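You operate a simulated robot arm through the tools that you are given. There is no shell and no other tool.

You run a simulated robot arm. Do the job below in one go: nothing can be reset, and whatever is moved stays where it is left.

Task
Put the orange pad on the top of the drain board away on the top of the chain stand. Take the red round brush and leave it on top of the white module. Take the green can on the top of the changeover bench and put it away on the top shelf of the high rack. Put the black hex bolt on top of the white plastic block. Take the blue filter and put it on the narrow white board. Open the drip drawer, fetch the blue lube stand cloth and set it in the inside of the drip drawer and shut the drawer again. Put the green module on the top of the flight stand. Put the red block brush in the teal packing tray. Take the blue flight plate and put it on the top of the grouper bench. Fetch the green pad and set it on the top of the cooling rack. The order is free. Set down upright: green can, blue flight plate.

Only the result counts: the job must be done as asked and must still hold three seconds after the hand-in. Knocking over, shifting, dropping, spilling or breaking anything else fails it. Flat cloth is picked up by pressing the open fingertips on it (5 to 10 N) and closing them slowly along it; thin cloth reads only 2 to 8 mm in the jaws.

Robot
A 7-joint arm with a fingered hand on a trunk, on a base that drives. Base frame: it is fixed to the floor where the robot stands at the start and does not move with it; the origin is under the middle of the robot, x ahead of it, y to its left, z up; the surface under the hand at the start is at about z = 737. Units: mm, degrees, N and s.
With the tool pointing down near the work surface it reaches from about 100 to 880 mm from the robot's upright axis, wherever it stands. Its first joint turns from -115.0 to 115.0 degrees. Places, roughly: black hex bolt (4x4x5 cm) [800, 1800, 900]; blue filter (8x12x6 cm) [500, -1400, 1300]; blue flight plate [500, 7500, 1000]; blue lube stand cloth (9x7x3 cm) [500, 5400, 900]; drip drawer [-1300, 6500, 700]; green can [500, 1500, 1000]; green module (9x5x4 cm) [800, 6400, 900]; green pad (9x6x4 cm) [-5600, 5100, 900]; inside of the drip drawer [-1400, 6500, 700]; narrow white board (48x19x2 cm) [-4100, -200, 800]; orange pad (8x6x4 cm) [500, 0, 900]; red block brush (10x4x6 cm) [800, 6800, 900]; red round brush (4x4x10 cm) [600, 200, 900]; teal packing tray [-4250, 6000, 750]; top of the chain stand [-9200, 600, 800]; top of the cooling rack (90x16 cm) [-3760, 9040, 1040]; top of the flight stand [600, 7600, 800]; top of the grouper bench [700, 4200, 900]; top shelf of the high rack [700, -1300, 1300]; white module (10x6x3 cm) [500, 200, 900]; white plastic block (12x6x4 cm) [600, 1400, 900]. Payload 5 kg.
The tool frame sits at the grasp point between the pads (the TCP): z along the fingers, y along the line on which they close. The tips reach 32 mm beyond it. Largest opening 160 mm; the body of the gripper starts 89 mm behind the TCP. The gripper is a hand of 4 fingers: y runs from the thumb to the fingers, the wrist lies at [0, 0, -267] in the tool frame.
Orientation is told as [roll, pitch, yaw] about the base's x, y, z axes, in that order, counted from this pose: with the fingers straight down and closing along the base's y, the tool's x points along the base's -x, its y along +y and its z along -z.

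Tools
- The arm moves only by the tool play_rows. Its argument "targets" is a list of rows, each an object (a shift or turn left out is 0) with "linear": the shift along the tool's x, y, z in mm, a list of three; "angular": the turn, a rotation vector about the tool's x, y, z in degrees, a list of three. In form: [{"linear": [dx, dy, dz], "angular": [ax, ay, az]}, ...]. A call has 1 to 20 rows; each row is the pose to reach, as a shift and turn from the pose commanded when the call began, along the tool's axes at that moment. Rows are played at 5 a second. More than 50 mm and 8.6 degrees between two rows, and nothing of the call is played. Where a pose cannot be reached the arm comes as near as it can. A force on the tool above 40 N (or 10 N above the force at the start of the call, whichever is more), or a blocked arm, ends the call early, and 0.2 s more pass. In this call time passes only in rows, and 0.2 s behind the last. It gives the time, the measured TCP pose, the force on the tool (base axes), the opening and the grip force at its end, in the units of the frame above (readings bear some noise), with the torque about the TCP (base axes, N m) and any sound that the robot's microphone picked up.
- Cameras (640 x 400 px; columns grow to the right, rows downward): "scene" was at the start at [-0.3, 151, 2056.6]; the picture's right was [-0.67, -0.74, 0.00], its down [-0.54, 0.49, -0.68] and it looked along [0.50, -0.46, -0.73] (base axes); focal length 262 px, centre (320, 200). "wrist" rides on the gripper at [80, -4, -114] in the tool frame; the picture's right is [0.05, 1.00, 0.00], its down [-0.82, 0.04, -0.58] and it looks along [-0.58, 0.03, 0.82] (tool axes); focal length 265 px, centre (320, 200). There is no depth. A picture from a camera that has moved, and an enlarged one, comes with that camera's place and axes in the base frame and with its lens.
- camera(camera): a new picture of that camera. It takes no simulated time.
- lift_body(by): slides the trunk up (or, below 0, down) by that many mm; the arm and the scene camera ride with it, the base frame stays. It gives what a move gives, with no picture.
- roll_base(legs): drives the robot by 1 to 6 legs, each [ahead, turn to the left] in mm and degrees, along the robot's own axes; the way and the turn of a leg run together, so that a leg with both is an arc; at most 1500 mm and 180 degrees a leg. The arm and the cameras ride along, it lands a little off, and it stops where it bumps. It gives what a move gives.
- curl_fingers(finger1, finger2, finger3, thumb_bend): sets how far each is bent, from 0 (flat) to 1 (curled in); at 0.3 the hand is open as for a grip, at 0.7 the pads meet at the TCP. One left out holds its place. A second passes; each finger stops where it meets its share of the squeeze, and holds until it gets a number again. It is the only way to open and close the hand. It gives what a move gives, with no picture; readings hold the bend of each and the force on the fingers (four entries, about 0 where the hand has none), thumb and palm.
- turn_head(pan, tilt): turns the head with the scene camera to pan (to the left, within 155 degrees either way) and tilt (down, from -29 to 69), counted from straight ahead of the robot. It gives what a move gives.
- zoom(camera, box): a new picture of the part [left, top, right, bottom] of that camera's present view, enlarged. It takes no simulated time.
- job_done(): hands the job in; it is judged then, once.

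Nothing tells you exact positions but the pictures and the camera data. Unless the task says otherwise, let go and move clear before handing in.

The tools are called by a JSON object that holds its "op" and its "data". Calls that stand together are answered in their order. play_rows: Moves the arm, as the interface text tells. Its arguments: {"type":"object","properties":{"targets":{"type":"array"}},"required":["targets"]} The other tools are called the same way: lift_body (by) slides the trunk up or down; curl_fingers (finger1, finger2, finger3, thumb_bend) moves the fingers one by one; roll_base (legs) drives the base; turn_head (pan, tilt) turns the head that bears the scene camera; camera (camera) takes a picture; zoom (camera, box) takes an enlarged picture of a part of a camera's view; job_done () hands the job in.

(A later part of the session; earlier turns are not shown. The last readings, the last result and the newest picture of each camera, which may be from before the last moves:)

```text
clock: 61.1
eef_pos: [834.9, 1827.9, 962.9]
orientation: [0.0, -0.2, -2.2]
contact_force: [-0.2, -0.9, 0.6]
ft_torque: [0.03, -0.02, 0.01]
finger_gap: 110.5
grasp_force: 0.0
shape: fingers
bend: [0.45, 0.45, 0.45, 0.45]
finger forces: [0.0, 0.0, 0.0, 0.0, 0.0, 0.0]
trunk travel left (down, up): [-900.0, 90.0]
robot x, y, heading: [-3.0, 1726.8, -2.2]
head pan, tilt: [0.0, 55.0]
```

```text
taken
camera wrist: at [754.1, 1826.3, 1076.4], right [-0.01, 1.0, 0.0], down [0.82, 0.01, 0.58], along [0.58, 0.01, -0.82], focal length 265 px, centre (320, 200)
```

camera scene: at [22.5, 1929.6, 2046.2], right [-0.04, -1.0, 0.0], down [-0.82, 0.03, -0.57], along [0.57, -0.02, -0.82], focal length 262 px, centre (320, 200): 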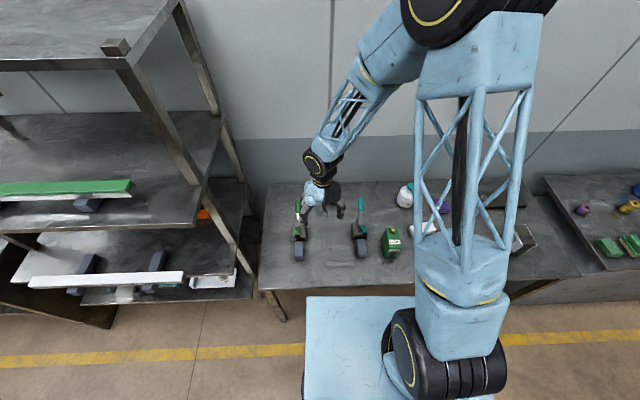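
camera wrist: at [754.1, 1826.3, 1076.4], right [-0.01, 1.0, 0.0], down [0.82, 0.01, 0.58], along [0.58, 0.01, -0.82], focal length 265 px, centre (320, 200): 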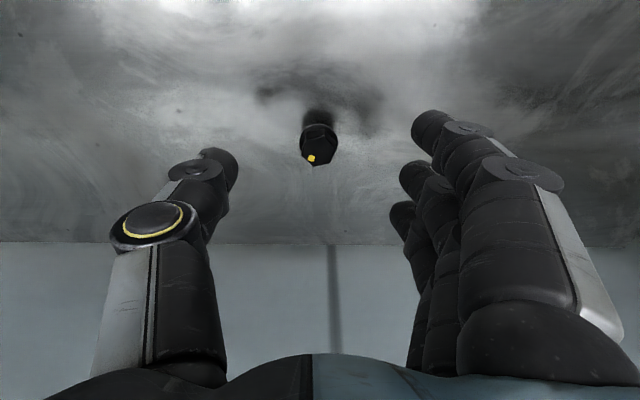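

The bolt top is confirmed at about (837, 1826, 889). I'll descend to grip the head.

{"op": "play_rows", "data": {"targets": [{"linear": [-3, -1, 25]}, {"linear": [-3, -1, 45]}, {"linear": [-3, -1, 60]}, {"linear": [-3, -1, 72]}]}}

{"op": "curl_fingers", "data": {"finger1": 0.6, "finger2": 0.6, "finger3": 0.6, "thumb_bend": 0.6}}

{"op": "camera", "data": {"camera": "wrist"}}

```text
clock: 62.1
eef_pos: [836.3, 1828.0, 889.2]
orientation: [0.1, 0.0, -2.1]
contact_force: [0.2, 0.6, 1.3]
ft_torque: [0.03, 0.01, -0.02]
finger_gap: 111.0
grasp_force: 1.1
shape: fingers
bend: [0.45, 0.45, 0.45, 0.45]
finger forces: [0.3, 0.2, 0.0, 0.1, 0.6, 0.0]
trunk travel left (down, up): [-900.0, 90.0]
robot x, y, heading: [1.9, 1725.5, -2.2]
head pan, tilt: [0.0, 55.0]
```

```text
clock: 63.1
eef_pos: [836.2, 1828.5, 889.1]
orientation: [0.2, 0.1, -2.2]
contact_force: [-0.5, -0.4, 4.1]
ft_torque: [-0.16, 0.05, -0.08]
finger_gap: 54.8
grasp_force: 1.4
shape: fingers
bend: [0.6, 0.6, 0.6, 0.6]
finger forces: [0.1, 0.1, 0.0, 0.1, 3.2, 0.0]
trunk travel left (down, up): [-900.0, 90.0]
robot x, y, heading: [-1.4, 1726.5, -1.9]
head pan, tilt: [0.0, 55.0]
```

```text
taken
camera wrist: at [755.4, 1826.6, 1003.5], right [-0.01, 1.0, 0.0], down [0.82, 0.01, 0.58], along [0.58, 0.01, -0.82], focal length 265 px, centre (320, 200)
```

wrist: 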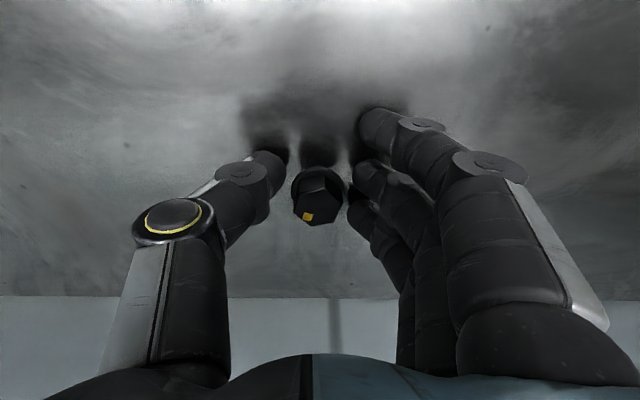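

The fingertips just brush the bench, so its top is at about z = 857. I'll rise 6 mm and close on the head.

{"op": "play_rows", "data": {"targets": [{"linear": [0, 0, -6]}]}}

{"op": "curl_fingers", "data": {"finger1": 0.7, "finger2": 0.72, "finger3": 0.7, "thumb_bend": 0.7}}

{"op": "camera", "data": {"camera": "wrist"}}

```text
clock: 63.5
eef_pos: [836.6, 1828.9, 895.7]
orientation: [0.0, 0.1, -2.3]
contact_force: [0.1, 0.0, 0.0]
ft_torque: [0.01, -0.01, 0.0]
finger_gap: 54.1
grasp_force: 0.0
shape: fingers
bend: [0.6, 0.6, 0.6, 0.6]
finger forces: [0.0, 0.0, 0.1, 0.0, 0.0, 0.0]
trunk travel left (down, up): [-900.0, 90.0]
robot x, y, heading: [6.2, 1727.4, -2.3]
head pan, tilt: [0.0, 55.0]
```

```text
clock: 64.5
eef_pos: [836.0, 1828.8, 895.1]
orientation: [0.0, 0.0, -2.2]
contact_force: [0.3, 0.5, 0.2]
ft_torque: [-0.01, -0.01, -0.02]
finger_gap: 29.6
grasp_force: 8.1
shape: fingers
bend: [0.7, 0.63, 0.7, 0.68]
finger forces: [0.0, 7.9, 0.0, 0.1, 7.6, 0.0]
trunk travel left (down, up): [-900.0, 90.0]
robot x, y, heading: [3.8, 1725.0, -2.3]
head pan, tilt: [0.0, 55.0]
```

```text
taken
camera wrist: at [756.4, 1826.5, 1008.9], right [-0.01, 1.0, 0.0], down [0.82, 0.01, 0.58], along [0.58, 0.01, -0.82], focal length 265 px, centre (320, 200)
```

wrist: 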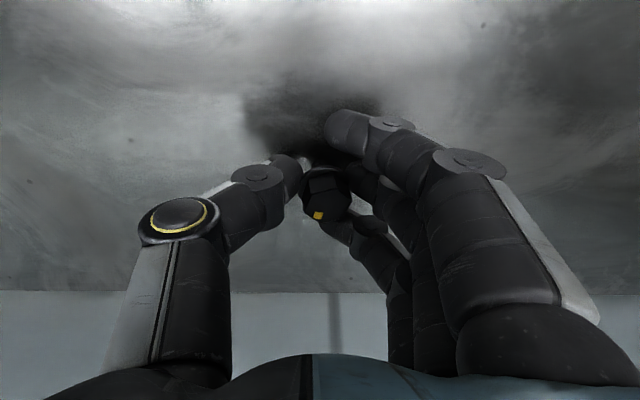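

The bolt head is gripped. I'll lift it high and carry it over the white block.

{"op": "play_rows", "data": {"targets": [{"linear": [0, 0, -20]}, {"linear": [0, 0, -60]}, {"linear": [0, 0, -110]}, {"linear": [0, 0, -160]}, {"linear": [0, 0, -210]}, {"linear": [0, 0, -260]}, {"linear": [0, 0, -285]}, {"linear": [19, -43, -285]}, {"linear": [38, -87, -285]}, {"linear": [57, -130, -285]}, {"linear": [77, -173, -285]}, {"linear": [96, -217, -285]}, {"linear": [115, -260, -285]}, {"linear": [134, -304, -285]}, {"linear": [153, -347, -285]}, {"linear": [172, -390, -285]}, {"linear": [191, -433, -285]}]}}

{"op": "camera", "data": {"camera": "wrist"}}

```text
clock: 68.1
eef_pos: [628.7, 1396.2, 1183.7]
orientation: [0.1, 0.0, -2.3]
contact_force: [0.2, 0.2, -0.3]
ft_torque: [0.04, 0.02, -0.01]
finger_gap: 29.2
grasp_force: 6.8
shape: fingers
bend: [0.7, 0.63, 0.7, 0.68]
finger forces: [0.0, 7.4, 0.1, 0.0, 7.0, 0.0]
trunk travel left (down, up): [-900.0, 90.0]
robot x, y, heading: [-0.4, 1725.4, -2.3]
head pan, tilt: [0.0, 55.0]
```

```text
taken
camera wrist: at [547.9, 1394.2, 1297.3], right [-0.01, 1.0, 0.0], down [0.82, 0.01, 0.58], along [0.58, 0.01, -0.82], focal length 265 px, centre (320, 200)
```

wrist: 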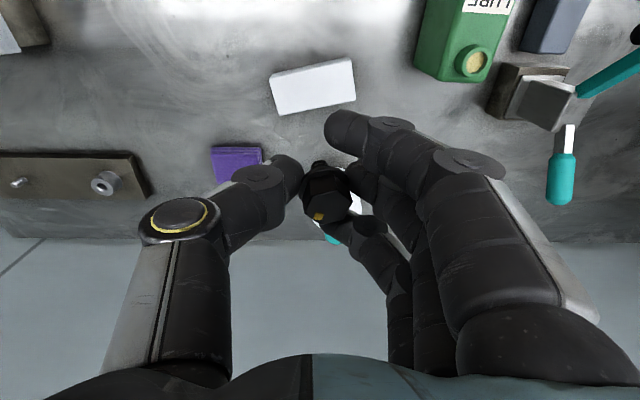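

The block centre appears at about (630, 1388). I'll descend halfway and re-check.

{"op": "play_rows", "data": {"targets": [{"linear": [-2, -8, 40]}, {"linear": [-2, -8, 90]}, {"linear": [-2, -8, 140]}, {"linear": [-2, -8, 190]}]}}

{"op": "camera", "data": {"camera": "wrist"}}

```text
clock: 69.1
eef_pos: [629.4, 1393.5, 988.2]
orientation: [0.0, 0.1, -2.1]
contact_force: [-0.1, -0.6, -0.2]
ft_torque: [0.03, 0.05, 0.0]
finger_gap: 29.1
grasp_force: 7.0
shape: fingers
bend: [0.7, 0.63, 0.7, 0.68]
finger forces: [0.0, 7.3, 0.0, 0.0, 6.9, 0.1]
trunk travel left (down, up): [-900.0, 90.0]
robot x, y, heading: [1.8, 1722.4, -2.0]
head pan, tilt: [0.0, 55.0]
```

```text
taken
camera wrist: at [549.1, 1390.9, 1101.6], right [-0.01, 1.0, 0.0], down [0.82, 0.01, 0.58], along [0.58, 0.01, -0.82], focal length 265 px, centre (320, 200)
```

wrist: 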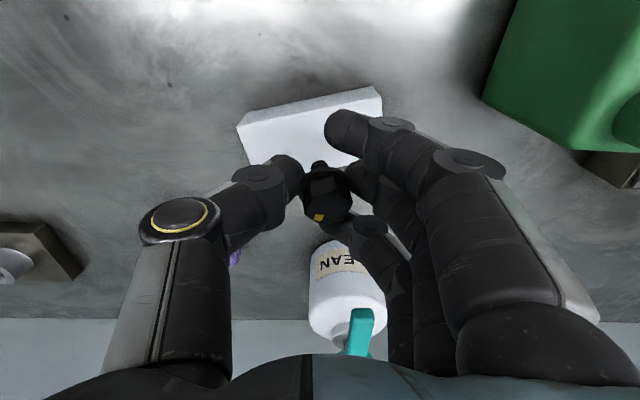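

I'll shift slightly forward and lower the bolt onto the block.

{"op": "play_rows", "data": {"targets": [{"linear": [-4, 0, 20]}, {"linear": [-4, 0, 40]}, {"linear": [-4, 0, 46]}]}}

{"op": "zoom", "data": {"camera": "wrist", "box": [220, 80, 420, 220]}}

{"op": "play_rows", "data": {"targets": [{"linear": [0, 0, 1.5]}, {"linear": [0, 0, 3]}]}}

```text
clock: 69.9
eef_pos: [635.7, 1394.4, 945.1]
orientation: [-0.1, 0.0, -2.1]
contact_force: [0.8, 0.3, -0.7]
ft_torque: [-0.01, -0.01, -0.02]
finger_gap: 29.1
grasp_force: 7.2
shape: fingers
bend: [0.7, 0.63, 0.7, 0.68]
finger forces: [0.1, 7.3, 0.1, 0.0, 6.9, 0.0]
trunk travel left (down, up): [-900.0, 90.0]
robot x, y, heading: [0.9, 1725.7, -2.5]
head pan, tilt: [0.0, 55.0]
```

```text
2.86 times, centred on (320, 150) of wrist
camera zoom: at [554.7, 1391.8, 1058.3], right [-0.01, 1.0, 0.0], down [0.82, 0.01, 0.58], along [0.58, 0.01, -0.82], focal length 758 px, centre (320, 343)
```

zoom: 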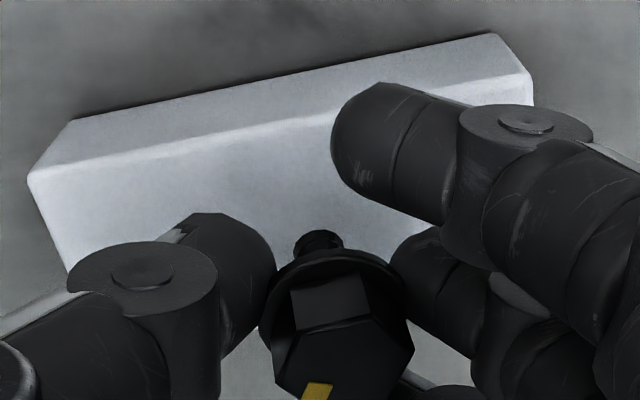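

```text
clock: 70.5
eef_pos: [634.0, 1395.0, 942.0]
orientation: [0.0, 0.0, -2.1]
contact_force: [-0.3, 0.2, -0.1]
ft_torque: [0.01, 0.02, 0.0]
finger_gap: 29.2
grasp_force: 7.0
shape: fingers
bend: [0.7, 0.63, 0.7, 0.68]
finger forces: [0.1, 7.2, 0.1, 0.0, 6.9, 0.0]
trunk travel left (down, up): [-900.0, 90.0]
robot x, y, heading: [3.7, 1723.1, -2.3]
head pan, tilt: [0.0, 55.0]
```

The block's top centre is near (640, 1388), so I'll nudge a few mm that way and lower to contact.

{"op": "play_rows", "data": {"targets": [{"linear": [-4, -5, 0]}, {"linear": [-4, -5, 3]}]}}

{"op": "play_rows", "data": {"targets": [{"linear": [0, 0, 1]}, {"linear": [0, 0, 2]}]}}

{"op": "play_rows", "data": {"targets": [{"linear": [0, 0, 1]}, {"linear": [0, 0, 2]}]}}

```text
clock: 71.1
eef_pos: [638.0, 1388.7, 937.5]
orientation: [-0.1, 0.0, -2.2]
contact_force: [-0.2, 0.7, -0.9]
ft_torque: [-0.01, 0.0, -0.01]
finger_gap: 29.2
grasp_force: 7.4
shape: fingers
bend: [0.7, 0.63, 0.7, 0.68]
finger forces: [0.0, 7.3, 0.0, 0.0, 6.9, 0.0]
trunk travel left (down, up): [-900.0, 90.0]
robot x, y, heading: [4.8, 1722.9, -2.4]
head pan, tilt: [0.0, 55.0]
```

```text
clock: 71.7
eef_pos: [638.2, 1388.4, 936.2]
orientation: [-0.1, -0.1, -2.2]
contact_force: [1.0, -0.9, -1.2]
ft_torque: [-0.02, 0.01, 0.01]
finger_gap: 29.2
grasp_force: 7.3
shape: fingers
bend: [0.7, 0.63, 0.7, 0.68]
finger forces: [0.0, 7.2, 0.0, 0.0, 6.9, 0.0]
trunk travel left (down, up): [-900.0, 90.0]
robot x, y, heading: [1.3, 1724.3, -2.1]
head pan, tilt: [0.0, 55.0]
```

```text
clock: 72.3
eef_pos: [639.7, 1388.9, 934.4]
orientation: [0.0, 0.0, -2.1]
contact_force: [-0.1, 0.1, -0.2]
ft_torque: [-0.01, 0.0, -0.01]
finger_gap: 28.9
grasp_force: 7.4
shape: fingers
bend: [0.7, 0.63, 0.7, 0.68]
finger forces: [0.0, 7.3, 0.0, 0.1, 6.8, 0.0]
trunk travel left (down, up): [-900.0, 90.0]
robot x, y, heading: [1.3, 1726.6, -2.0]
head pan, tilt: [0.0, 55.0]
```

{"op": "play_rows", "data": {"targets": [{"linear": [0, 0, 1]}, {"linear": [0, 0, 2]}]}}

{"op": "play_rows", "data": {"targets": [{"linear": [0, 0, 1]}, {"linear": [0, 0, 2]}]}}

{"op": "zoom", "data": {"camera": "wrist", "box": [220, 80, 420, 220]}}

```text
clock: 72.9
eef_pos: [638.5, 1389.1, 932.1]
orientation: [0.0, -0.1, -2.3]
contact_force: [-0.3, 0.0, -1.2]
ft_torque: [0.04, 0.02, -0.02]
finger_gap: 29.0
grasp_force: 7.0
shape: fingers
bend: [0.7, 0.63, 0.7, 0.68]
finger forces: [0.0, 7.2, 0.0, 0.0, 6.9, 0.0]
trunk travel left (down, up): [-900.0, 90.0]
robot x, y, heading: [0.5, 1727.0, -2.3]
head pan, tilt: [0.0, 55.0]
```

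```text
clock: 73.5
eef_pos: [637.7, 1389.3, 930.0]
orientation: [0.0, 0.0, -2.2]
contact_force: [0.5, 0.2, 0.7]
ft_torque: [0.04, 0.01, -0.03]
finger_gap: 28.1
grasp_force: 6.4
shape: fingers
bend: [0.7, 0.63, 0.7, 0.68]
finger forces: [0.0, 6.0, 0.0, 0.0, 5.9, 0.0]
trunk travel left (down, up): [-900.0, 90.0]
robot x, y, heading: [1.6, 1727.1, -2.1]
head pan, tilt: [0.0, 55.0]
```

```text
2.86 times, centred on (320, 150) of wrist
camera zoom: at [557.9, 1387.2, 1044.6], right [-0.01, 1.0, 0.0], down [0.82, 0.01, 0.58], along [0.58, 0.01, -0.82], focal length 758 px, centre (320, 343)
```

zoom: 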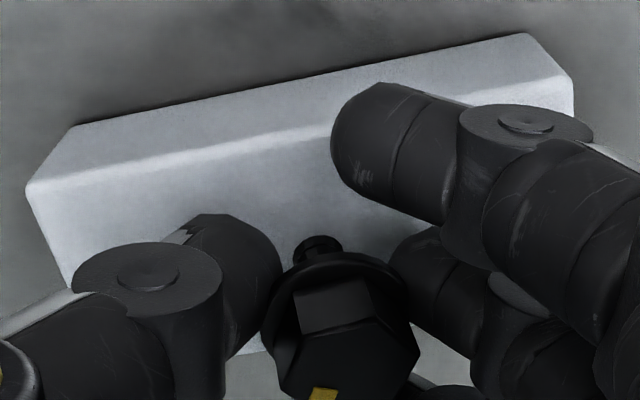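

{"op": "play_rows", "data": {"targets": [{"linear": [0, 0, 1]}, {"linear": [0, 0, 2]}]}}

{"op": "zoom", "data": {"camera": "wrist", "box": [220, 80, 420, 220]}}

```text
clock: 74.1
eef_pos: [638.3, 1390.0, 929.1]
orientation: [0.0, -0.1, -2.2]
contact_force: [-0.4, 0.9, -1.1]
ft_torque: [0.05, 0.03, 0.0]
finger_gap: 27.1
grasp_force: 5.4
shape: fingers
bend: [0.7, 0.64, 0.7, 0.69]
finger forces: [0.0, 5.1, 0.0, 0.0, 5.3, 0.1]
trunk travel left (down, up): [-900.0, 90.0]
robot x, y, heading: [0.1, 1728.1, -2.2]
head pan, tilt: [0.0, 55.0]
```

```text
2.86 times, centred on (320, 150) of wrist
camera zoom: at [558.1, 1387.7, 1042.8], right [-0.01, 1.0, 0.0], down [0.82, 0.01, 0.58], along [0.58, 0.01, -0.82], focal length 758 px, centre (320, 343)
```

zoom: 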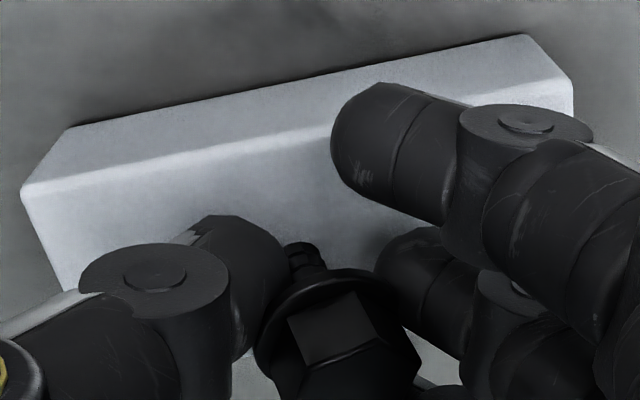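

The bolt tilts a bit in the grip as it touches. I'll raise a touch and look.

{"op": "play_rows", "data": {"targets": [{"linear": [0, 0, -2]}, {"linear": [0, 0, -5]}]}}

{"op": "zoom", "data": {"camera": "wrist", "box": [220, 80, 420, 220]}}

{"op": "turn_head", "data": {"pan": -30, "tilt": 50}}

{"op": "camera", "data": {"camera": "scene"}}

```text
clock: 74.7
eef_pos: [638.8, 1387.9, 933.6]
orientation: [0.0, 0.0, -2.2]
contact_force: [0.8, -0.2, -1.0]
ft_torque: [0.02, 0.03, 0.01]
finger_gap: 27.0
grasp_force: 5.1
shape: fingers
bend: [0.7, 0.64, 0.7, 0.69]
finger forces: [0.0, 5.2, 0.0, 0.0, 5.3, 0.0]
trunk travel left (down, up): [-900.0, 90.0]
robot x, y, heading: [0.5, 1724.2, -1.8]
head pan, tilt: [0.0, 55.0]
```

```text
2.86 times, centred on (320, 150) of wrist
camera zoom: at [558.6, 1386.7, 1047.8], right [-0.01, 1.0, 0.0], down [0.82, 0.01, 0.58], along [0.58, 0.01, -0.82], focal length 758 px, centre (320, 343)
```

zoom: 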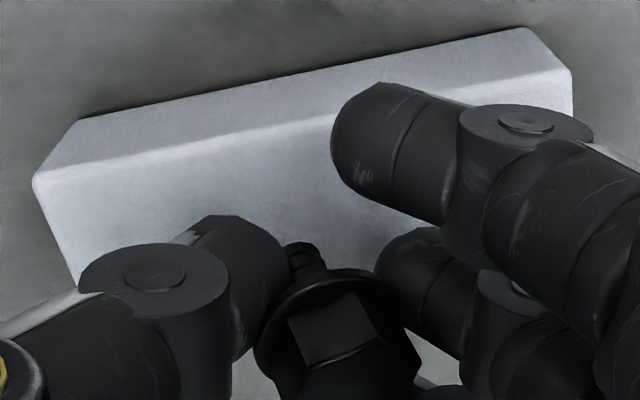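

```text
clock: 75.6
eef_pos: [639.0, 1390.3, 934.5]
orientation: [0.1, 0.0, -2.2]
contact_force: [0.2, 0.3, -0.2]
ft_torque: [0.0, 0.01, 0.01]
finger_gap: 27.1
grasp_force: 5.3
shape: fingers
bend: [0.7, 0.64, 0.7, 0.69]
finger forces: [0.0, 5.1, 0.0, 0.0, 5.3, 0.1]
trunk travel left (down, up): [-900.0, 90.0]
robot x, y, heading: [3.6, 1729.3, -2.2]
head pan, tilt: [-30.0, 50.0]
```

```text
taken
camera scene: at [15.8, 1890.8, 2052.7], right [-0.53, -0.85, 0.0], down [-0.65, 0.41, -0.64], along [0.54, -0.34, -0.77], focal length 262 px, centre (320, 200)
```

scene: 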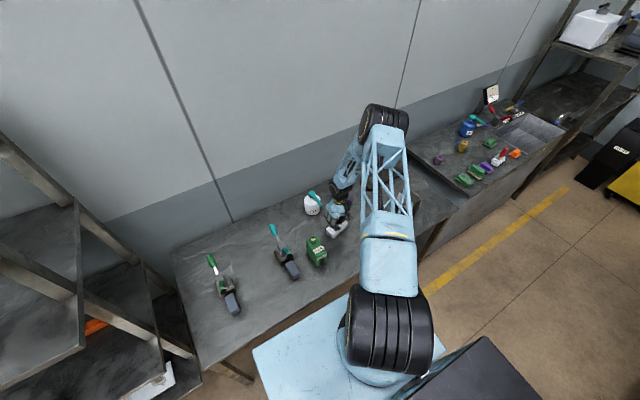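

{"op": "zoom", "data": {"camera": "scene", "box": [290, 170, 370, 250]}}

{"op": "zoom", "data": {"camera": "wrist", "box": [270, 130, 370, 230]}}

```text
5.00 times, centred on (330, 210) of scene
camera zoom: at [15.8, 1890.8, 2052.7], right [-0.53, -0.85, 0.0], down [-0.65, 0.41, -0.64], along [0.54, -0.34, -0.77], focal length 1311 px, centre (270, 150)
```

zoom: 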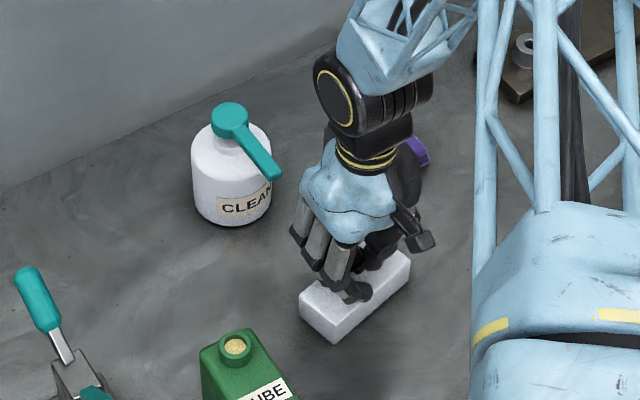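

```text
4.00 times, centred on (320, 180) of wrist
camera zoom: at [558.7, 1386.8, 1047.7], right [-0.01, 1.0, 0.0], down [0.82, 0.01, 0.58], along [0.58, 0.01, -0.82], focal length 1062 px, centre (320, 280)
```

zoom: 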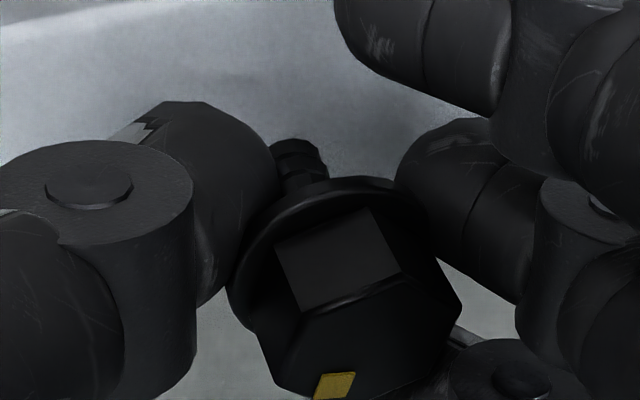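

The bolt leans about 10° with its shank toward −y. I'll raise a bit and roll the hand 10° so the shank is vertical.

{"op": "play_rows", "data": {"targets": [{"linear": [0, 0, -4], "angular": [-4, 0, 0]}, {"linear": [0, 0, -4], "angular": [-10, 0, 0]}]}}

{"op": "zoom", "data": {"camera": "wrist", "box": [270, 130, 370, 230]}}

```text
clock: 76.2
eef_pos: [639.2, 1389.0, 938.6]
orientation: [10.1, 0.0, -2.2]
contact_force: [-0.5, -0.3, -1.5]
ft_torque: [-0.02, 0.01, 0.04]
finger_gap: 26.9
grasp_force: 5.3
shape: fingers
bend: [0.7, 0.64, 0.7, 0.69]
finger forces: [0.0, 5.1, 0.0, 0.0, 5.4, 0.0]
trunk travel left (down, up): [-900.0, 90.0]
robot x, y, heading: [2.3, 1725.6, -2.2]
head pan, tilt: [-30.0, 50.0]
```

```text
4.00 times, centred on (320, 180) of wrist
camera zoom: at [558.1, 1366.1, 1049.4], right [-0.01, 0.98, 0.18], down [0.81, -0.09, 0.58], along [0.58, 0.15, -0.8], focal length 1062 px, centre (320, 280)
```

zoom: 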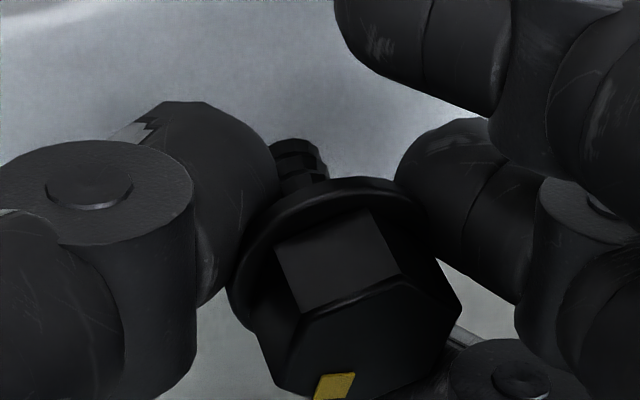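

The shank is now vertical. I'll lower straight down in small steps.

{"op": "play_rows", "data": {"targets": [{"linear": [0, -0.5, 3]}, {"linear": [0, -1, 6]}]}}

{"op": "play_rows", "data": {"targets": [{"linear": [0, -0.1, 0.5]}, {"linear": [0, -0.2, 1]}]}}

{"op": "play_rows", "data": {"targets": [{"linear": [0, -0.1, 0.5]}, {"linear": [0, -0.2, 1]}]}}

{"op": "zoom", "data": {"camera": "wrist", "box": [270, 130, 370, 230]}}

```text
clock: 76.8
eef_pos: [637.9, 1388.9, 930.8]
orientation: [9.9, 0.0, -2.2]
contact_force: [1.0, 0.7, -0.5]
ft_torque: [-0.02, 0.01, 0.0]
finger_gap: 26.9
grasp_force: 5.5
shape: fingers
bend: [0.7, 0.64, 0.7, 0.69]
finger forces: [0.1, 5.0, 0.0, 0.0, 5.4, 0.0]
trunk travel left (down, up): [-900.0, 90.0]
robot x, y, heading: [-0.3, 1724.0, -2.4]
head pan, tilt: [-30.0, 50.0]
```

```text
clock: 77.4
eef_pos: [639.8, 1389.4, 928.9]
orientation: [10.0, 0.1, -2.2]
contact_force: [-0.2, 0.2, 0.3]
ft_torque: [-0.01, 0.01, -0.01]
finger_gap: 27.0
grasp_force: 5.0
shape: fingers
bend: [0.7, 0.64, 0.7, 0.69]
finger forces: [0.0, 5.1, 0.0, 0.0, 5.4, 0.0]
trunk travel left (down, up): [-900.0, 90.0]
robot x, y, heading: [4.4, 1726.3, -2.0]
head pan, tilt: [-30.0, 50.0]
```

```text
clock: 78.0
eef_pos: [639.4, 1388.5, 929.5]
orientation: [10.0, 0.0, -2.2]
contact_force: [0.5, -0.6, -0.7]
ft_torque: [0.02, 0.01, 0.0]
finger_gap: 27.2
grasp_force: 5.4
shape: fingers
bend: [0.7, 0.64, 0.7, 0.69]
finger forces: [0.1, 5.0, 0.0, 0.1, 5.5, 0.2]
trunk travel left (down, up): [-900.0, 90.0]
robot x, y, heading: [1.9, 1723.5, -1.9]
head pan, tilt: [-30.0, 50.0]
```

```text
4.00 times, centred on (320, 180) of wrist
camera zoom: at [557.9, 1367.4, 1041.3], right [-0.01, 0.98, 0.17], down [0.81, -0.09, 0.58], along [0.58, 0.15, -0.8], focal length 1062 px, centre (320, 280)
```

zoom: 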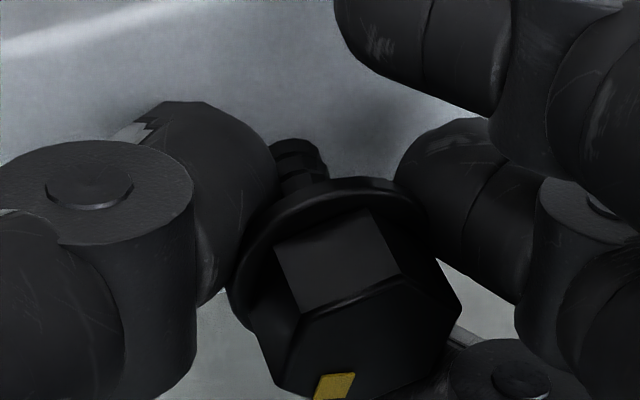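

{"op": "play_rows", "data": {"targets": [{"linear": [0, -0.1, 0.5]}, {"linear": [0, -0.2, 1]}]}}

{"op": "play_rows", "data": {"targets": [{"linear": [0, -0.1, 0.5]}, {"linear": [0, -0.2, 1]}]}}

{"op": "play_rows", "data": {"targets": [{"linear": [0, -0.1, 0.5]}, {"linear": [0, -0.2, 1]}]}}

{"op": "zoom", "data": {"camera": "wrist", "box": [270, 130, 370, 230]}}

```text
clock: 78.6
eef_pos: [638.6, 1388.6, 929.1]
orientation: [10.0, 0.0, -2.1]
contact_force: [-0.6, 0.1, -0.4]
ft_torque: [-0.04, 0.01, 0.01]
finger_gap: 27.0
grasp_force: 5.2
shape: fingers
bend: [0.7, 0.64, 0.7, 0.69]
finger forces: [0.0, 5.1, 0.1, 0.0, 5.4, 0.1]
trunk travel left (down, up): [-900.0, 90.0]
robot x, y, heading: [-1.7, 1727.5, -2.3]
head pan, tilt: [-30.0, 50.0]
```

```text
clock: 79.2
eef_pos: [640.5, 1388.5, 928.3]
orientation: [10.0, -0.1, -2.4]
contact_force: [-1.0, -1.4, 6.0]
ft_torque: [-0.19, 0.05, -0.02]
finger_gap: 26.4
grasp_force: 8.4
shape: fingers
bend: [0.7, 0.64, 0.7, 0.69]
finger forces: [0.0, 5.4, 0.1, 0.1, 13.1, 0.0]
trunk travel left (down, up): [-900.0, 90.0]
robot x, y, heading: [3.2, 1726.2, -2.1]
head pan, tilt: [-30.0, 50.0]
```

```text
clock: 79.8
eef_pos: [639.0, 1388.3, 927.7]
orientation: [10.1, -0.1, -2.3]
contact_force: [-1.7, -4.4, 13.5]
ft_torque: [-0.36, 0.01, 0.0]
finger_gap: 26.1
grasp_force: 12.6
shape: fingers
bend: [0.7, 0.64, 0.7, 0.7]
finger forces: [0.0, 5.5, 0.1, 0.1, 20.7, 0.1]
trunk travel left (down, up): [-900.0, 90.0]
robot x, y, heading: [-0.6, 1724.9, -2.1]
head pan, tilt: [-30.0, 50.0]
```

```text
4.00 times, centred on (320, 180) of wrist
camera zoom: at [557.6, 1366.9, 1038.8], right [-0.01, 0.98, 0.17], down [0.81, -0.09, 0.58], along [0.58, 0.15, -0.8], focal length 1062 px, centre (320, 280)
```

zoom: 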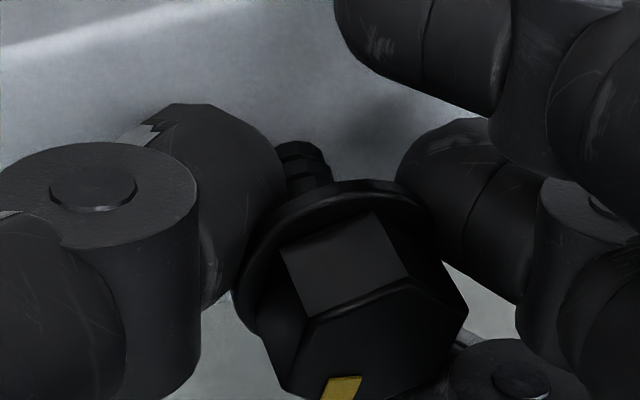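

The thumb tip and bolt are now resting on the block. I'll ease up 1 mm and open the fingers gently together.

{"op": "play_rows", "data": {"targets": [{"linear": [0, 0.2, -1.3]}]}}

{"op": "zoom", "data": {"camera": "wrist", "box": [270, 130, 370, 230]}}

```text
clock: 80.2
eef_pos: [639.5, 1391.0, 928.6]
orientation: [9.9, 0.0, -2.2]
contact_force: [0.5, -2.3, 8.9]
ft_torque: [-0.22, -0.02, -0.03]
finger_gap: 26.2
grasp_force: 10.4
shape: fingers
bend: [0.7, 0.64, 0.7, 0.7]
finger forces: [0.0, 5.6, 0.1, 0.0, 15.5, 0.1]
trunk travel left (down, up): [-900.0, 90.0]
robot x, y, heading: [1.4, 1725.6, -2.1]
head pan, tilt: [-30.0, 50.0]
```

```text
4.00 times, centred on (320, 180) of wrist
camera zoom: at [557.6, 1368.1, 1038.9], right [-0.01, 0.98, 0.17], down [0.81, -0.09, 0.58], along [0.58, 0.15, -0.8], focal length 1062 px, centre (320, 280)
```

zoom: 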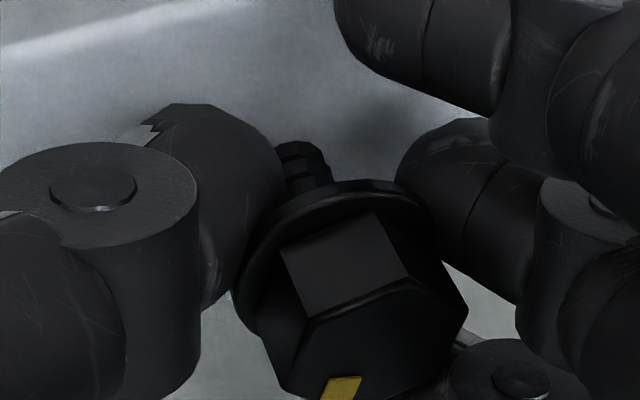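

{"op": "play_rows", "data": {"targets": [{"linear": [0, 0.2, -1.5]}]}}

{"op": "curl_fingers", "data": {"finger1": 0.6, "finger2": 0.58, "finger3": 0.6, "thumb_bend": 0.63}}

{"op": "zoom", "data": {"camera": "wrist", "box": [270, 130, 370, 230]}}

```text
clock: 80.6
eef_pos: [639.0, 1389.4, 927.5]
orientation: [10.1, 0.0, -2.1]
contact_force: [0.3, 0.2, 1.1]
ft_torque: [-0.04, -0.01, -0.01]
finger_gap: 26.4
grasp_force: 6.8
shape: fingers
bend: [0.7, 0.64, 0.7, 0.69]
finger forces: [0.0, 5.3, 0.0, 0.1, 7.8, 0.1]
trunk travel left (down, up): [-900.0, 90.0]
robot x, y, heading: [1.0, 1723.3, -2.0]
head pan, tilt: [-30.0, 50.0]
```

```text
clock: 81.6
eef_pos: [638.5, 1389.3, 929.1]
orientation: [10.0, 0.0, -2.2]
contact_force: [-0.6, 3.6, 10.3]
ft_torque: [-0.03, 0.03, -0.01]
finger_gap: 41.7
grasp_force: 5.4
shape: fingers
bend: [0.6, 0.57, 0.6, 0.66]
finger forces: [0.0, 0.0, 0.2, 0.1, 10.1, 0.0]
trunk travel left (down, up): [-900.0, 90.0]
robot x, y, heading: [5.0, 1725.3, -2.1]
head pan, tilt: [-30.0, 50.0]
```

```text
4.00 times, centred on (320, 180) of wrist
camera zoom: at [557.5, 1367.9, 1040.5], right [-0.01, 0.98, 0.17], down [0.81, -0.09, 0.58], along [0.58, 0.15, -0.8], focal length 1062 px, centre (320, 280)
```

zoom: 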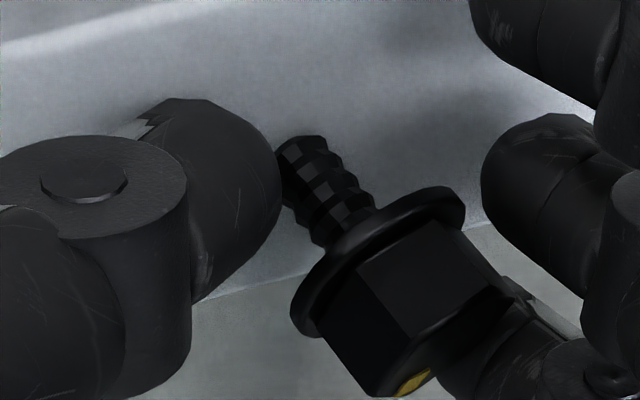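

Releasing let the bolt lean against the fingers because the thumb tip was blocked by the block. I'll raise slightly to free the thumb, level the hand, and push the bolt back upright gently.

{"op": "play_rows", "data": {"targets": [{"linear": [0, 0.9, -5]}]}}

{"op": "camera", "data": {"camera": "wrist"}}

{"op": "zoom", "data": {"camera": "wrist", "box": [240, 110, 400, 230]}}

```text
clock: 82.0
eef_pos: [639.2, 1389.5, 934.1]
orientation: [10.0, 0.0, -2.2]
contact_force: [0.2, 0.1, -0.2]
ft_torque: [-0.02, 0.01, -0.01]
finger_gap: 47.1
grasp_force: 0.1
shape: fingers
bend: [0.6, 0.57, 0.6, 0.63]
finger forces: [0.1, 0.1, 0.3, 0.0, 0.1, 0.1]
trunk travel left (down, up): [-900.0, 90.0]
robot x, y, heading: [2.3, 1724.2, -2.3]
head pan, tilt: [-30.0, 50.0]
```

```text
taken
camera wrist: at [557.3, 1367.2, 1045.1], right [-0.01, 0.98, 0.17], down [0.81, -0.09, 0.58], along [0.58, 0.15, -0.8], focal length 265 px, centre (320, 200)
```

wrist: 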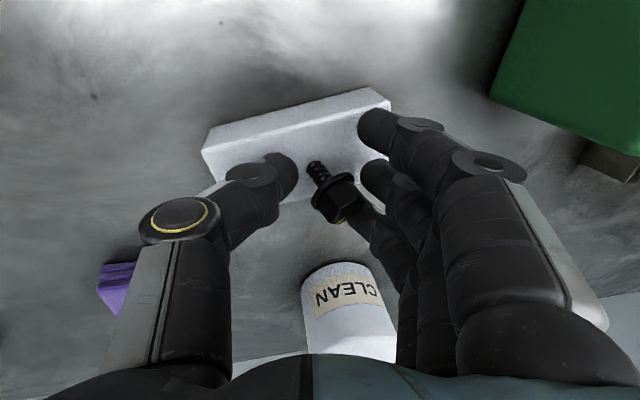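

```text
3.33 times, centred on (320, 170) of wrist
camera zoom: at [557.3, 1367.2, 1045.1], right [-0.01, 0.98, 0.17], down [0.81, -0.09, 0.58], along [0.58, 0.15, -0.8], focal length 885 px, centre (320, 300)
```

zoom: 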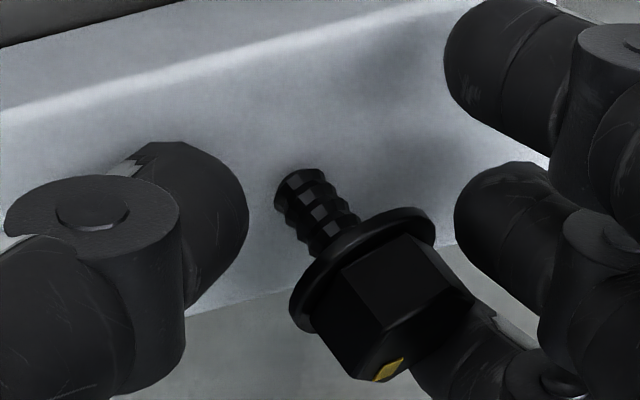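

The bolt now leans toward +x and +y, resting on the far finger. I'll pinch it again with just thumb and middle finger, keeping the far finger as its support.

{"op": "curl_fingers", "data": {"finger2": 0.72, "thumb_bend": 0.7}}

{"op": "zoom", "data": {"camera": "wrist", "box": [240, 110, 400, 230]}}

```text
clock: 83.0
eef_pos: [638.7, 1389.5, 934.5]
orientation: [10.0, 0.0, -2.1]
contact_force: [0.1, 0.0, -0.2]
ft_torque: [0.01, -0.02, -0.01]
finger_gap: 38.2
grasp_force: 0.1
shape: fingers
bend: [0.6, 0.72, 0.6, 0.7]
finger forces: [0.0, 0.1, 0.0, 0.0, 0.0, 0.1]
trunk travel left (down, up): [-900.0, 90.0]
robot x, y, heading: [5.6, 1724.6, -2.3]
head pan, tilt: [-30.0, 50.0]
```

```text
3.33 times, centred on (320, 170) of wrist
camera zoom: at [557.9, 1367.6, 1045.5], right [-0.01, 0.98, 0.17], down [0.81, -0.09, 0.58], along [0.58, 0.15, -0.8], focal length 885 px, centre (320, 300)
```

zoom: 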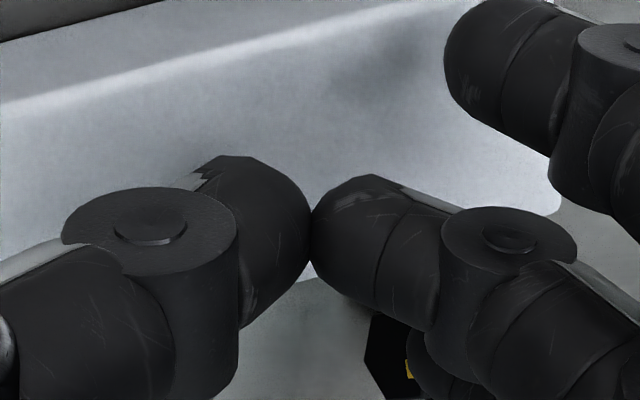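

The bolt slipped out behind the fingers. I'll look where it is.

{"op": "camera", "data": {"camera": "wrist"}}

{"op": "zoom", "data": {"camera": "scene", "box": [290, 170, 370, 250]}}

```text
taken
camera wrist: at [557.9, 1367.6, 1045.5], right [-0.01, 0.98, 0.17], down [0.81, -0.09, 0.58], along [0.58, 0.15, -0.8], focal length 265 px, centre (320, 200)
```

wrist: 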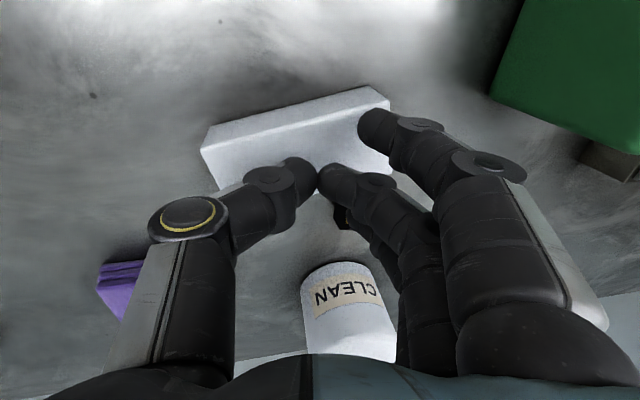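

```text
5.00 times, centred on (330, 210) of scene
camera zoom: at [15.6, 1890.7, 2052.7], right [-0.53, -0.85, 0.0], down [-0.65, 0.41, -0.64], along [0.54, -0.34, -0.77], focal length 1311 px, centre (270, 150)
```

zoom: 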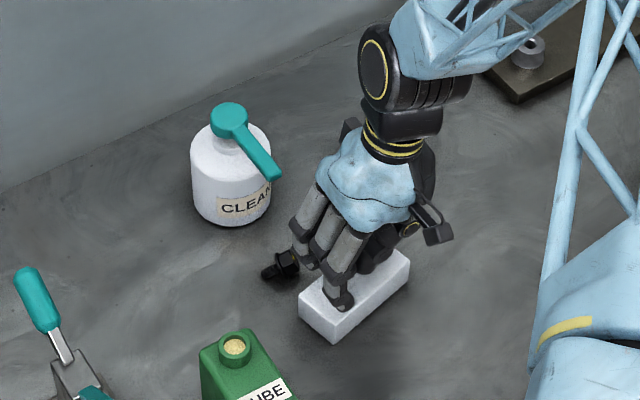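

The bolt lies on the bench behind the block at about (700, 1443), which is recoverable. I'll raise, level the hand and look at it from above.

{"op": "play_rows", "data": {"targets": [{"linear": [0, 3.5, -20]}, {"linear": [0, 10, -60], "angular": [3, 0, 0]}, {"linear": [0, 18, -100], "angular": [7, 0, 0]}, {"linear": [0, 26, -150], "angular": [10, 0, 0]}, {"linear": [0, 35, -200], "angular": [10, 0, 0]}]}}

{"op": "curl_fingers", "data": {"finger1": 0.45, "finger2": 0.45, "finger3": 0.45, "thumb_bend": 0.45}}

{"op": "camera", "data": {"camera": "wrist"}}

{"op": "zoom", "data": {"camera": "wrist", "box": [240, 60, 440, 200]}}

{"op": "zoom", "data": {"camera": "scene", "box": [290, 170, 370, 250]}}

```text
refused: row 4 steps farther than a row can; nothing moved
```

```text
clock: 83.8
eef_pos: [641.6, 1391.6, 939.0]
orientation: [9.9, -0.4, -2.2]
contact_force: [-1.9, 7.5, 32.1]
ft_torque: [-1.03, 0.25, -0.12]
finger_gap: 94.0
grasp_force: 16.6
shape: fingers
bend: [0.45, 0.45, 0.45, 0.5]
finger forces: [0.0, 0.0, 0.0, 0.0, 32.9, 0.0]
trunk travel left (down, up): [-900.0, 90.0]
robot x, y, heading: [1.3, 1724.0, -2.1]
head pan, tilt: [-30.0, 50.0]
stopped: the force on the tool passed its limit at 41 N (the readings are from after the stop); the commanded pose is now the measured one
```

```text
taken
camera wrist: at [560.7, 1369.9, 1050.1], right [-0.02, 0.98, 0.17], down [0.81, -0.09, 0.58], along [0.59, 0.15, -0.79], focal length 265 px, centre (320, 200)
```

wrist: 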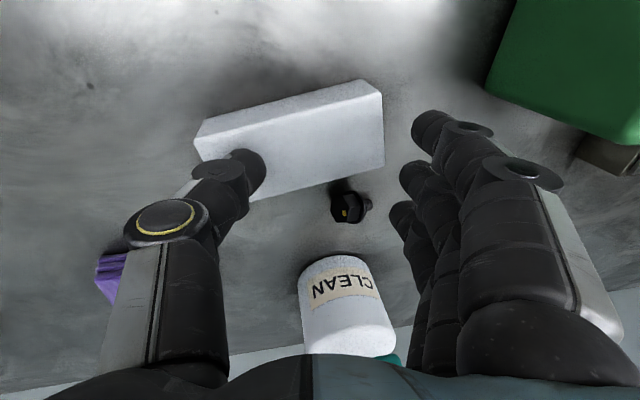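

```text
2.86 times, centred on (340, 130) of wrist
camera zoom: at [560.7, 1369.9, 1050.1], right [-0.02, 0.98, 0.17], down [0.81, -0.09, 0.58], along [0.59, 0.15, -0.79], focal length 758 px, centre (263, 400)
```

zoom: 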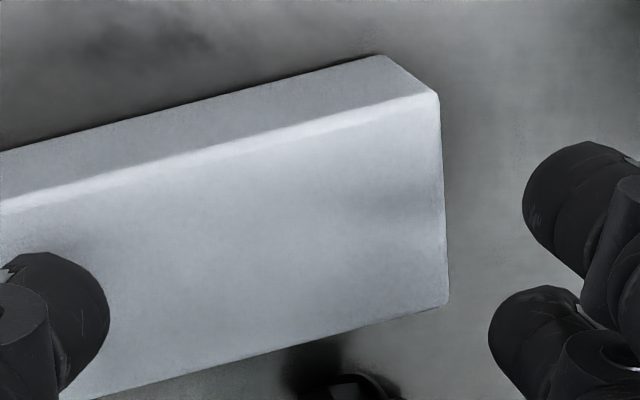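

```text
5.00 times, centred on (330, 210) of scene
camera zoom: at [12.8, 1893.1, 2052.6], right [-0.53, -0.85, 0.0], down [-0.65, 0.41, -0.64], along [0.55, -0.34, -0.77], focal length 1311 px, centre (270, 150)
```

zoom: 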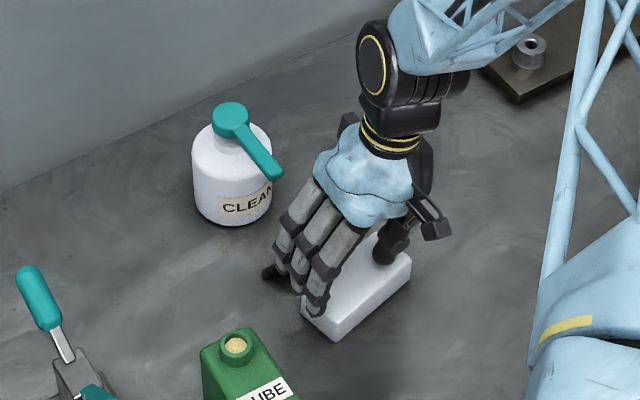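

The thumb pressed briefly on the block, so I'll raise now with smaller steps.

{"op": "play_rows", "data": {"targets": [{"linear": [0, 3.5, -20]}, {"linear": [0, 10, -60], "angular": [3, 0, 0]}, {"linear": [0, 17, -98], "angular": [7, 0, 0]}, {"linear": [0, 24, -138], "angular": [10, 0, 0]}, {"linear": [0, 32, -180], "angular": [10, 0, 0]}]}}

{"op": "camera", "data": {"camera": "wrist"}}

{"op": "zoom", "data": {"camera": "wrist", "box": [240, 60, 440, 200]}}

{"op": "zoom", "data": {"camera": "scene", "box": [290, 170, 370, 250]}}

```text
clock: 85.0
eef_pos: [640.8, 1388.1, 1117.7]
orientation: [0.0, -0.2, -2.2]
contact_force: [-0.9, -0.1, 0.3]
ft_torque: [-0.03, -0.05, 0.0]
finger_gap: 110.6
grasp_force: 0.1
shape: fingers
bend: [0.45, 0.45, 0.45, 0.45]
finger forces: [0.0, 0.0, 0.0, 0.0, 0.1, 0.0]
trunk travel left (down, up): [-900.0, 90.0]
robot x, y, heading: [5.7, 1726.0, -2.4]
head pan, tilt: [-30.0, 50.0]
```

```text
taken
camera wrist: at [560.9, 1386.3, 1230.7], right [-0.01, 1.0, 0.0], down [0.81, 0.01, 0.58], along [0.58, 0.01, -0.81], focal length 265 px, centre (320, 200)
```

wrist: 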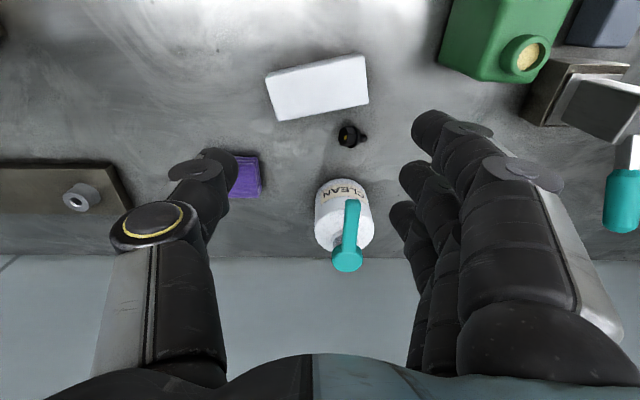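

```text
2.86 times, centred on (340, 130) of wrist
camera zoom: at [560.9, 1386.3, 1230.7], right [-0.01, 1.0, 0.0], down [0.81, 0.01, 0.58], along [0.58, 0.01, -0.81], focal length 758 px, centre (263, 400)
```

zoom: 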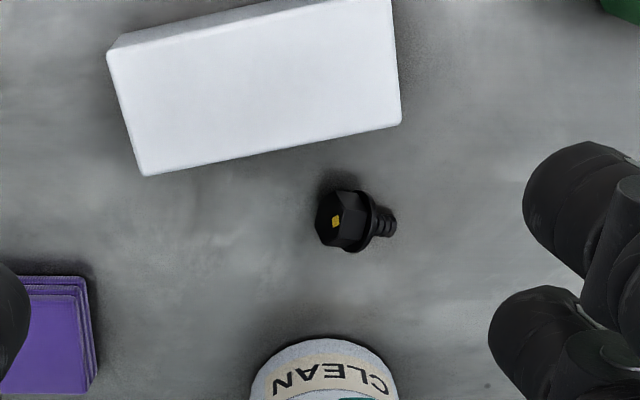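

```text
5.00 times, centred on (330, 210) of scene
camera zoom: at [13.9, 1890.1, 2052.6], right [-0.53, -0.85, 0.0], down [-0.65, 0.41, -0.64], along [0.54, -0.34, -0.77], focal length 1311 px, centre (270, 150)
```

zoom: 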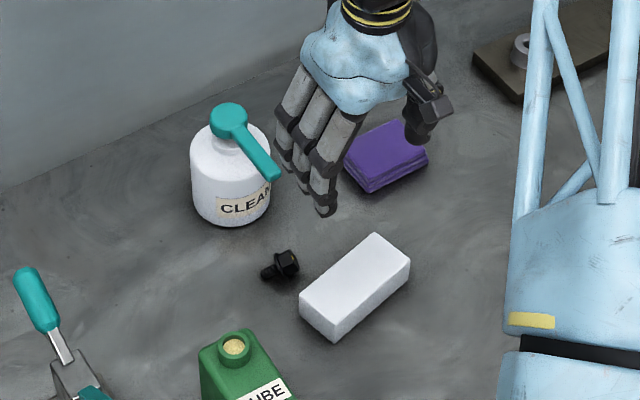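

The bolt lies with its head toward −y and its shank toward +y, close to the CLEAN bottle and its lever. I'll curl fingers 1 and 3 away and grip it lengthwise with thumb and middle finger, with the hand tilted back from the bottle.

{"op": "curl_fingers", "data": {"finger1": 1.0, "finger2": 0.5, "finger3": 1.0, "thumb_bend": 0.5}}

{"op": "play_rows", "data": {"targets": [{"linear": [-19, 17, 0], "angular": [0, -6.7, 2]}, {"linear": [-38, 34, 0], "angular": [0, -13.3, 4]}, {"linear": [-57, 51, 0], "angular": [0, -20, 6]}]}}

{"op": "camera", "data": {"camera": "wrist"}}

{"op": "zoom", "data": {"camera": "scene", "box": [290, 170, 370, 250]}}

```text
clock: 86.0
eef_pos: [642.8, 1389.1, 1116.5]
orientation: [0.0, -0.2, -2.2]
contact_force: [0.4, 0.2, -0.3]
ft_torque: [0.0, -0.03, -0.02]
finger_gap: 62.1
grasp_force: 0.2
shape: fingers
bend: [1.0, 0.5, 1.0, 0.5]
finger forces: [0.0, 0.1, 0.1, 0.0, 0.0, 0.0]
trunk travel left (down, up): [-900.0, 90.0]
robot x, y, heading: [0.8, 1723.0, -2.4]
head pan, tilt: [-30.0, 50.0]
```

```text
clock: 86.8
eef_pos: [702.3, 1442.6, 1118.2]
orientation: [1.1, -20.1, -8.3]
contact_force: [0.9, 0.8, -0.7]
ft_torque: [-0.04, 0.01, 0.01]
finger_gap: 62.3
grasp_force: 0.0
shape: fingers
bend: [1.0, 0.5, 1.0, 0.5]
finger forces: [0.0, 0.0, 0.0, 0.0, 0.0, 0.0]
trunk travel left (down, up): [-900.0, 90.0]
robot x, y, heading: [1.5, 1722.3, -2.1]
head pan, tilt: [-30.0, 50.0]
```

```text
taken
camera wrist: at [588.4, 1451.3, 1196.1], right [0.09, 1.0, 0.0], down [0.56, -0.05, 0.82], along [0.82, -0.08, -0.57], focal length 265 px, centre (320, 200)
```

wrist: 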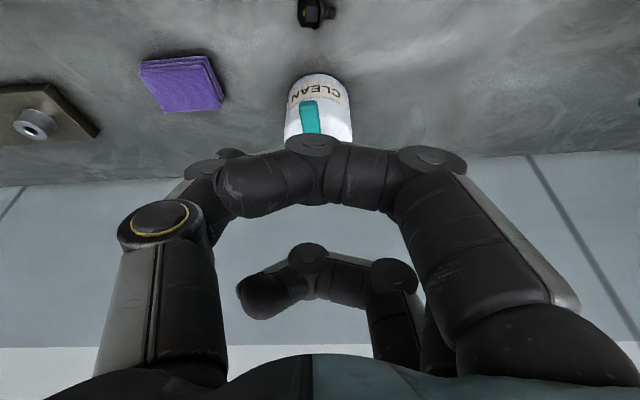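

```text
5.00 times, centred on (330, 210) of scene
camera zoom: at [16.6, 1893.7, 2052.4], right [-0.53, -0.85, 0.0], down [-0.65, 0.41, -0.64], along [0.54, -0.34, -0.77], focal length 1311 px, centre (270, 150)
```

zoom: 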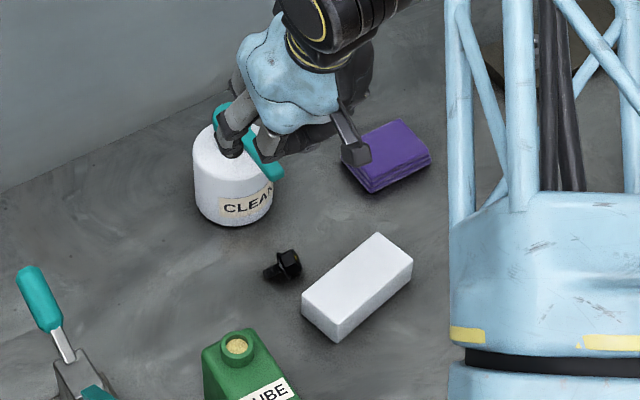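

I'll descend in stages with the hand tilted, checking through the scene camera.

{"op": "play_rows", "data": {"targets": [{"linear": [15, -1, 42]}, {"linear": [30, -2.5, 85]}, {"linear": [42, -3.5, 120]}, {"linear": [52, -4.3, 149]}]}}

{"op": "camera", "data": {"camera": "wrist"}}

{"op": "zoom", "data": {"camera": "scene", "box": [290, 170, 370, 250]}}

```text
clock: 87.8
eef_pos: [702.6, 1437.3, 960.3]
orientation: [1.1, -20.2, -8.3]
contact_force: [0.8, 0.0, -0.4]
ft_torque: [0.03, 0.04, 0.0]
finger_gap: 62.1
grasp_force: 0.0
shape: fingers
bend: [1.0, 0.5, 1.0, 0.5]
finger forces: [0.0, 0.0, 0.0, 0.0, 0.0, 0.0]
trunk travel left (down, up): [-900.0, 90.0]
robot x, y, heading: [1.9, 1724.3, -2.3]
head pan, tilt: [-30.0, 50.0]
```

```text
taken
camera wrist: at [588.2, 1446.1, 1040.0], right [0.09, 1.0, 0.0], down [0.56, -0.05, 0.82], along [0.82, -0.08, -0.57], focal length 265 px, centre (320, 200)
```

wrist: 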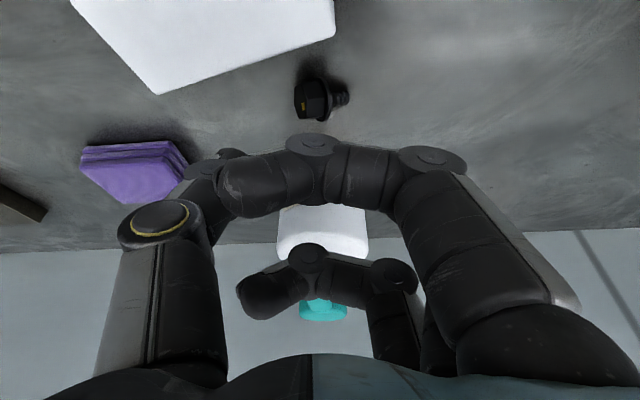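

```text
5.00 times, centred on (330, 210) of scene
camera zoom: at [16.3, 1890.7, 2052.7], right [-0.53, -0.85, 0.0], down [-0.65, 0.41, -0.64], along [0.54, -0.34, -0.77], focal length 1311 px, centre (270, 150)
```

zoom: 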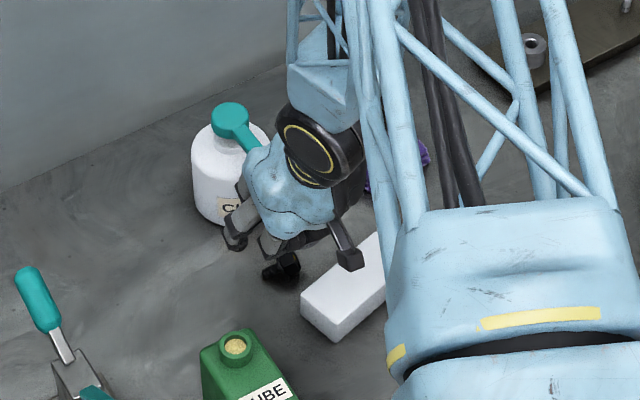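

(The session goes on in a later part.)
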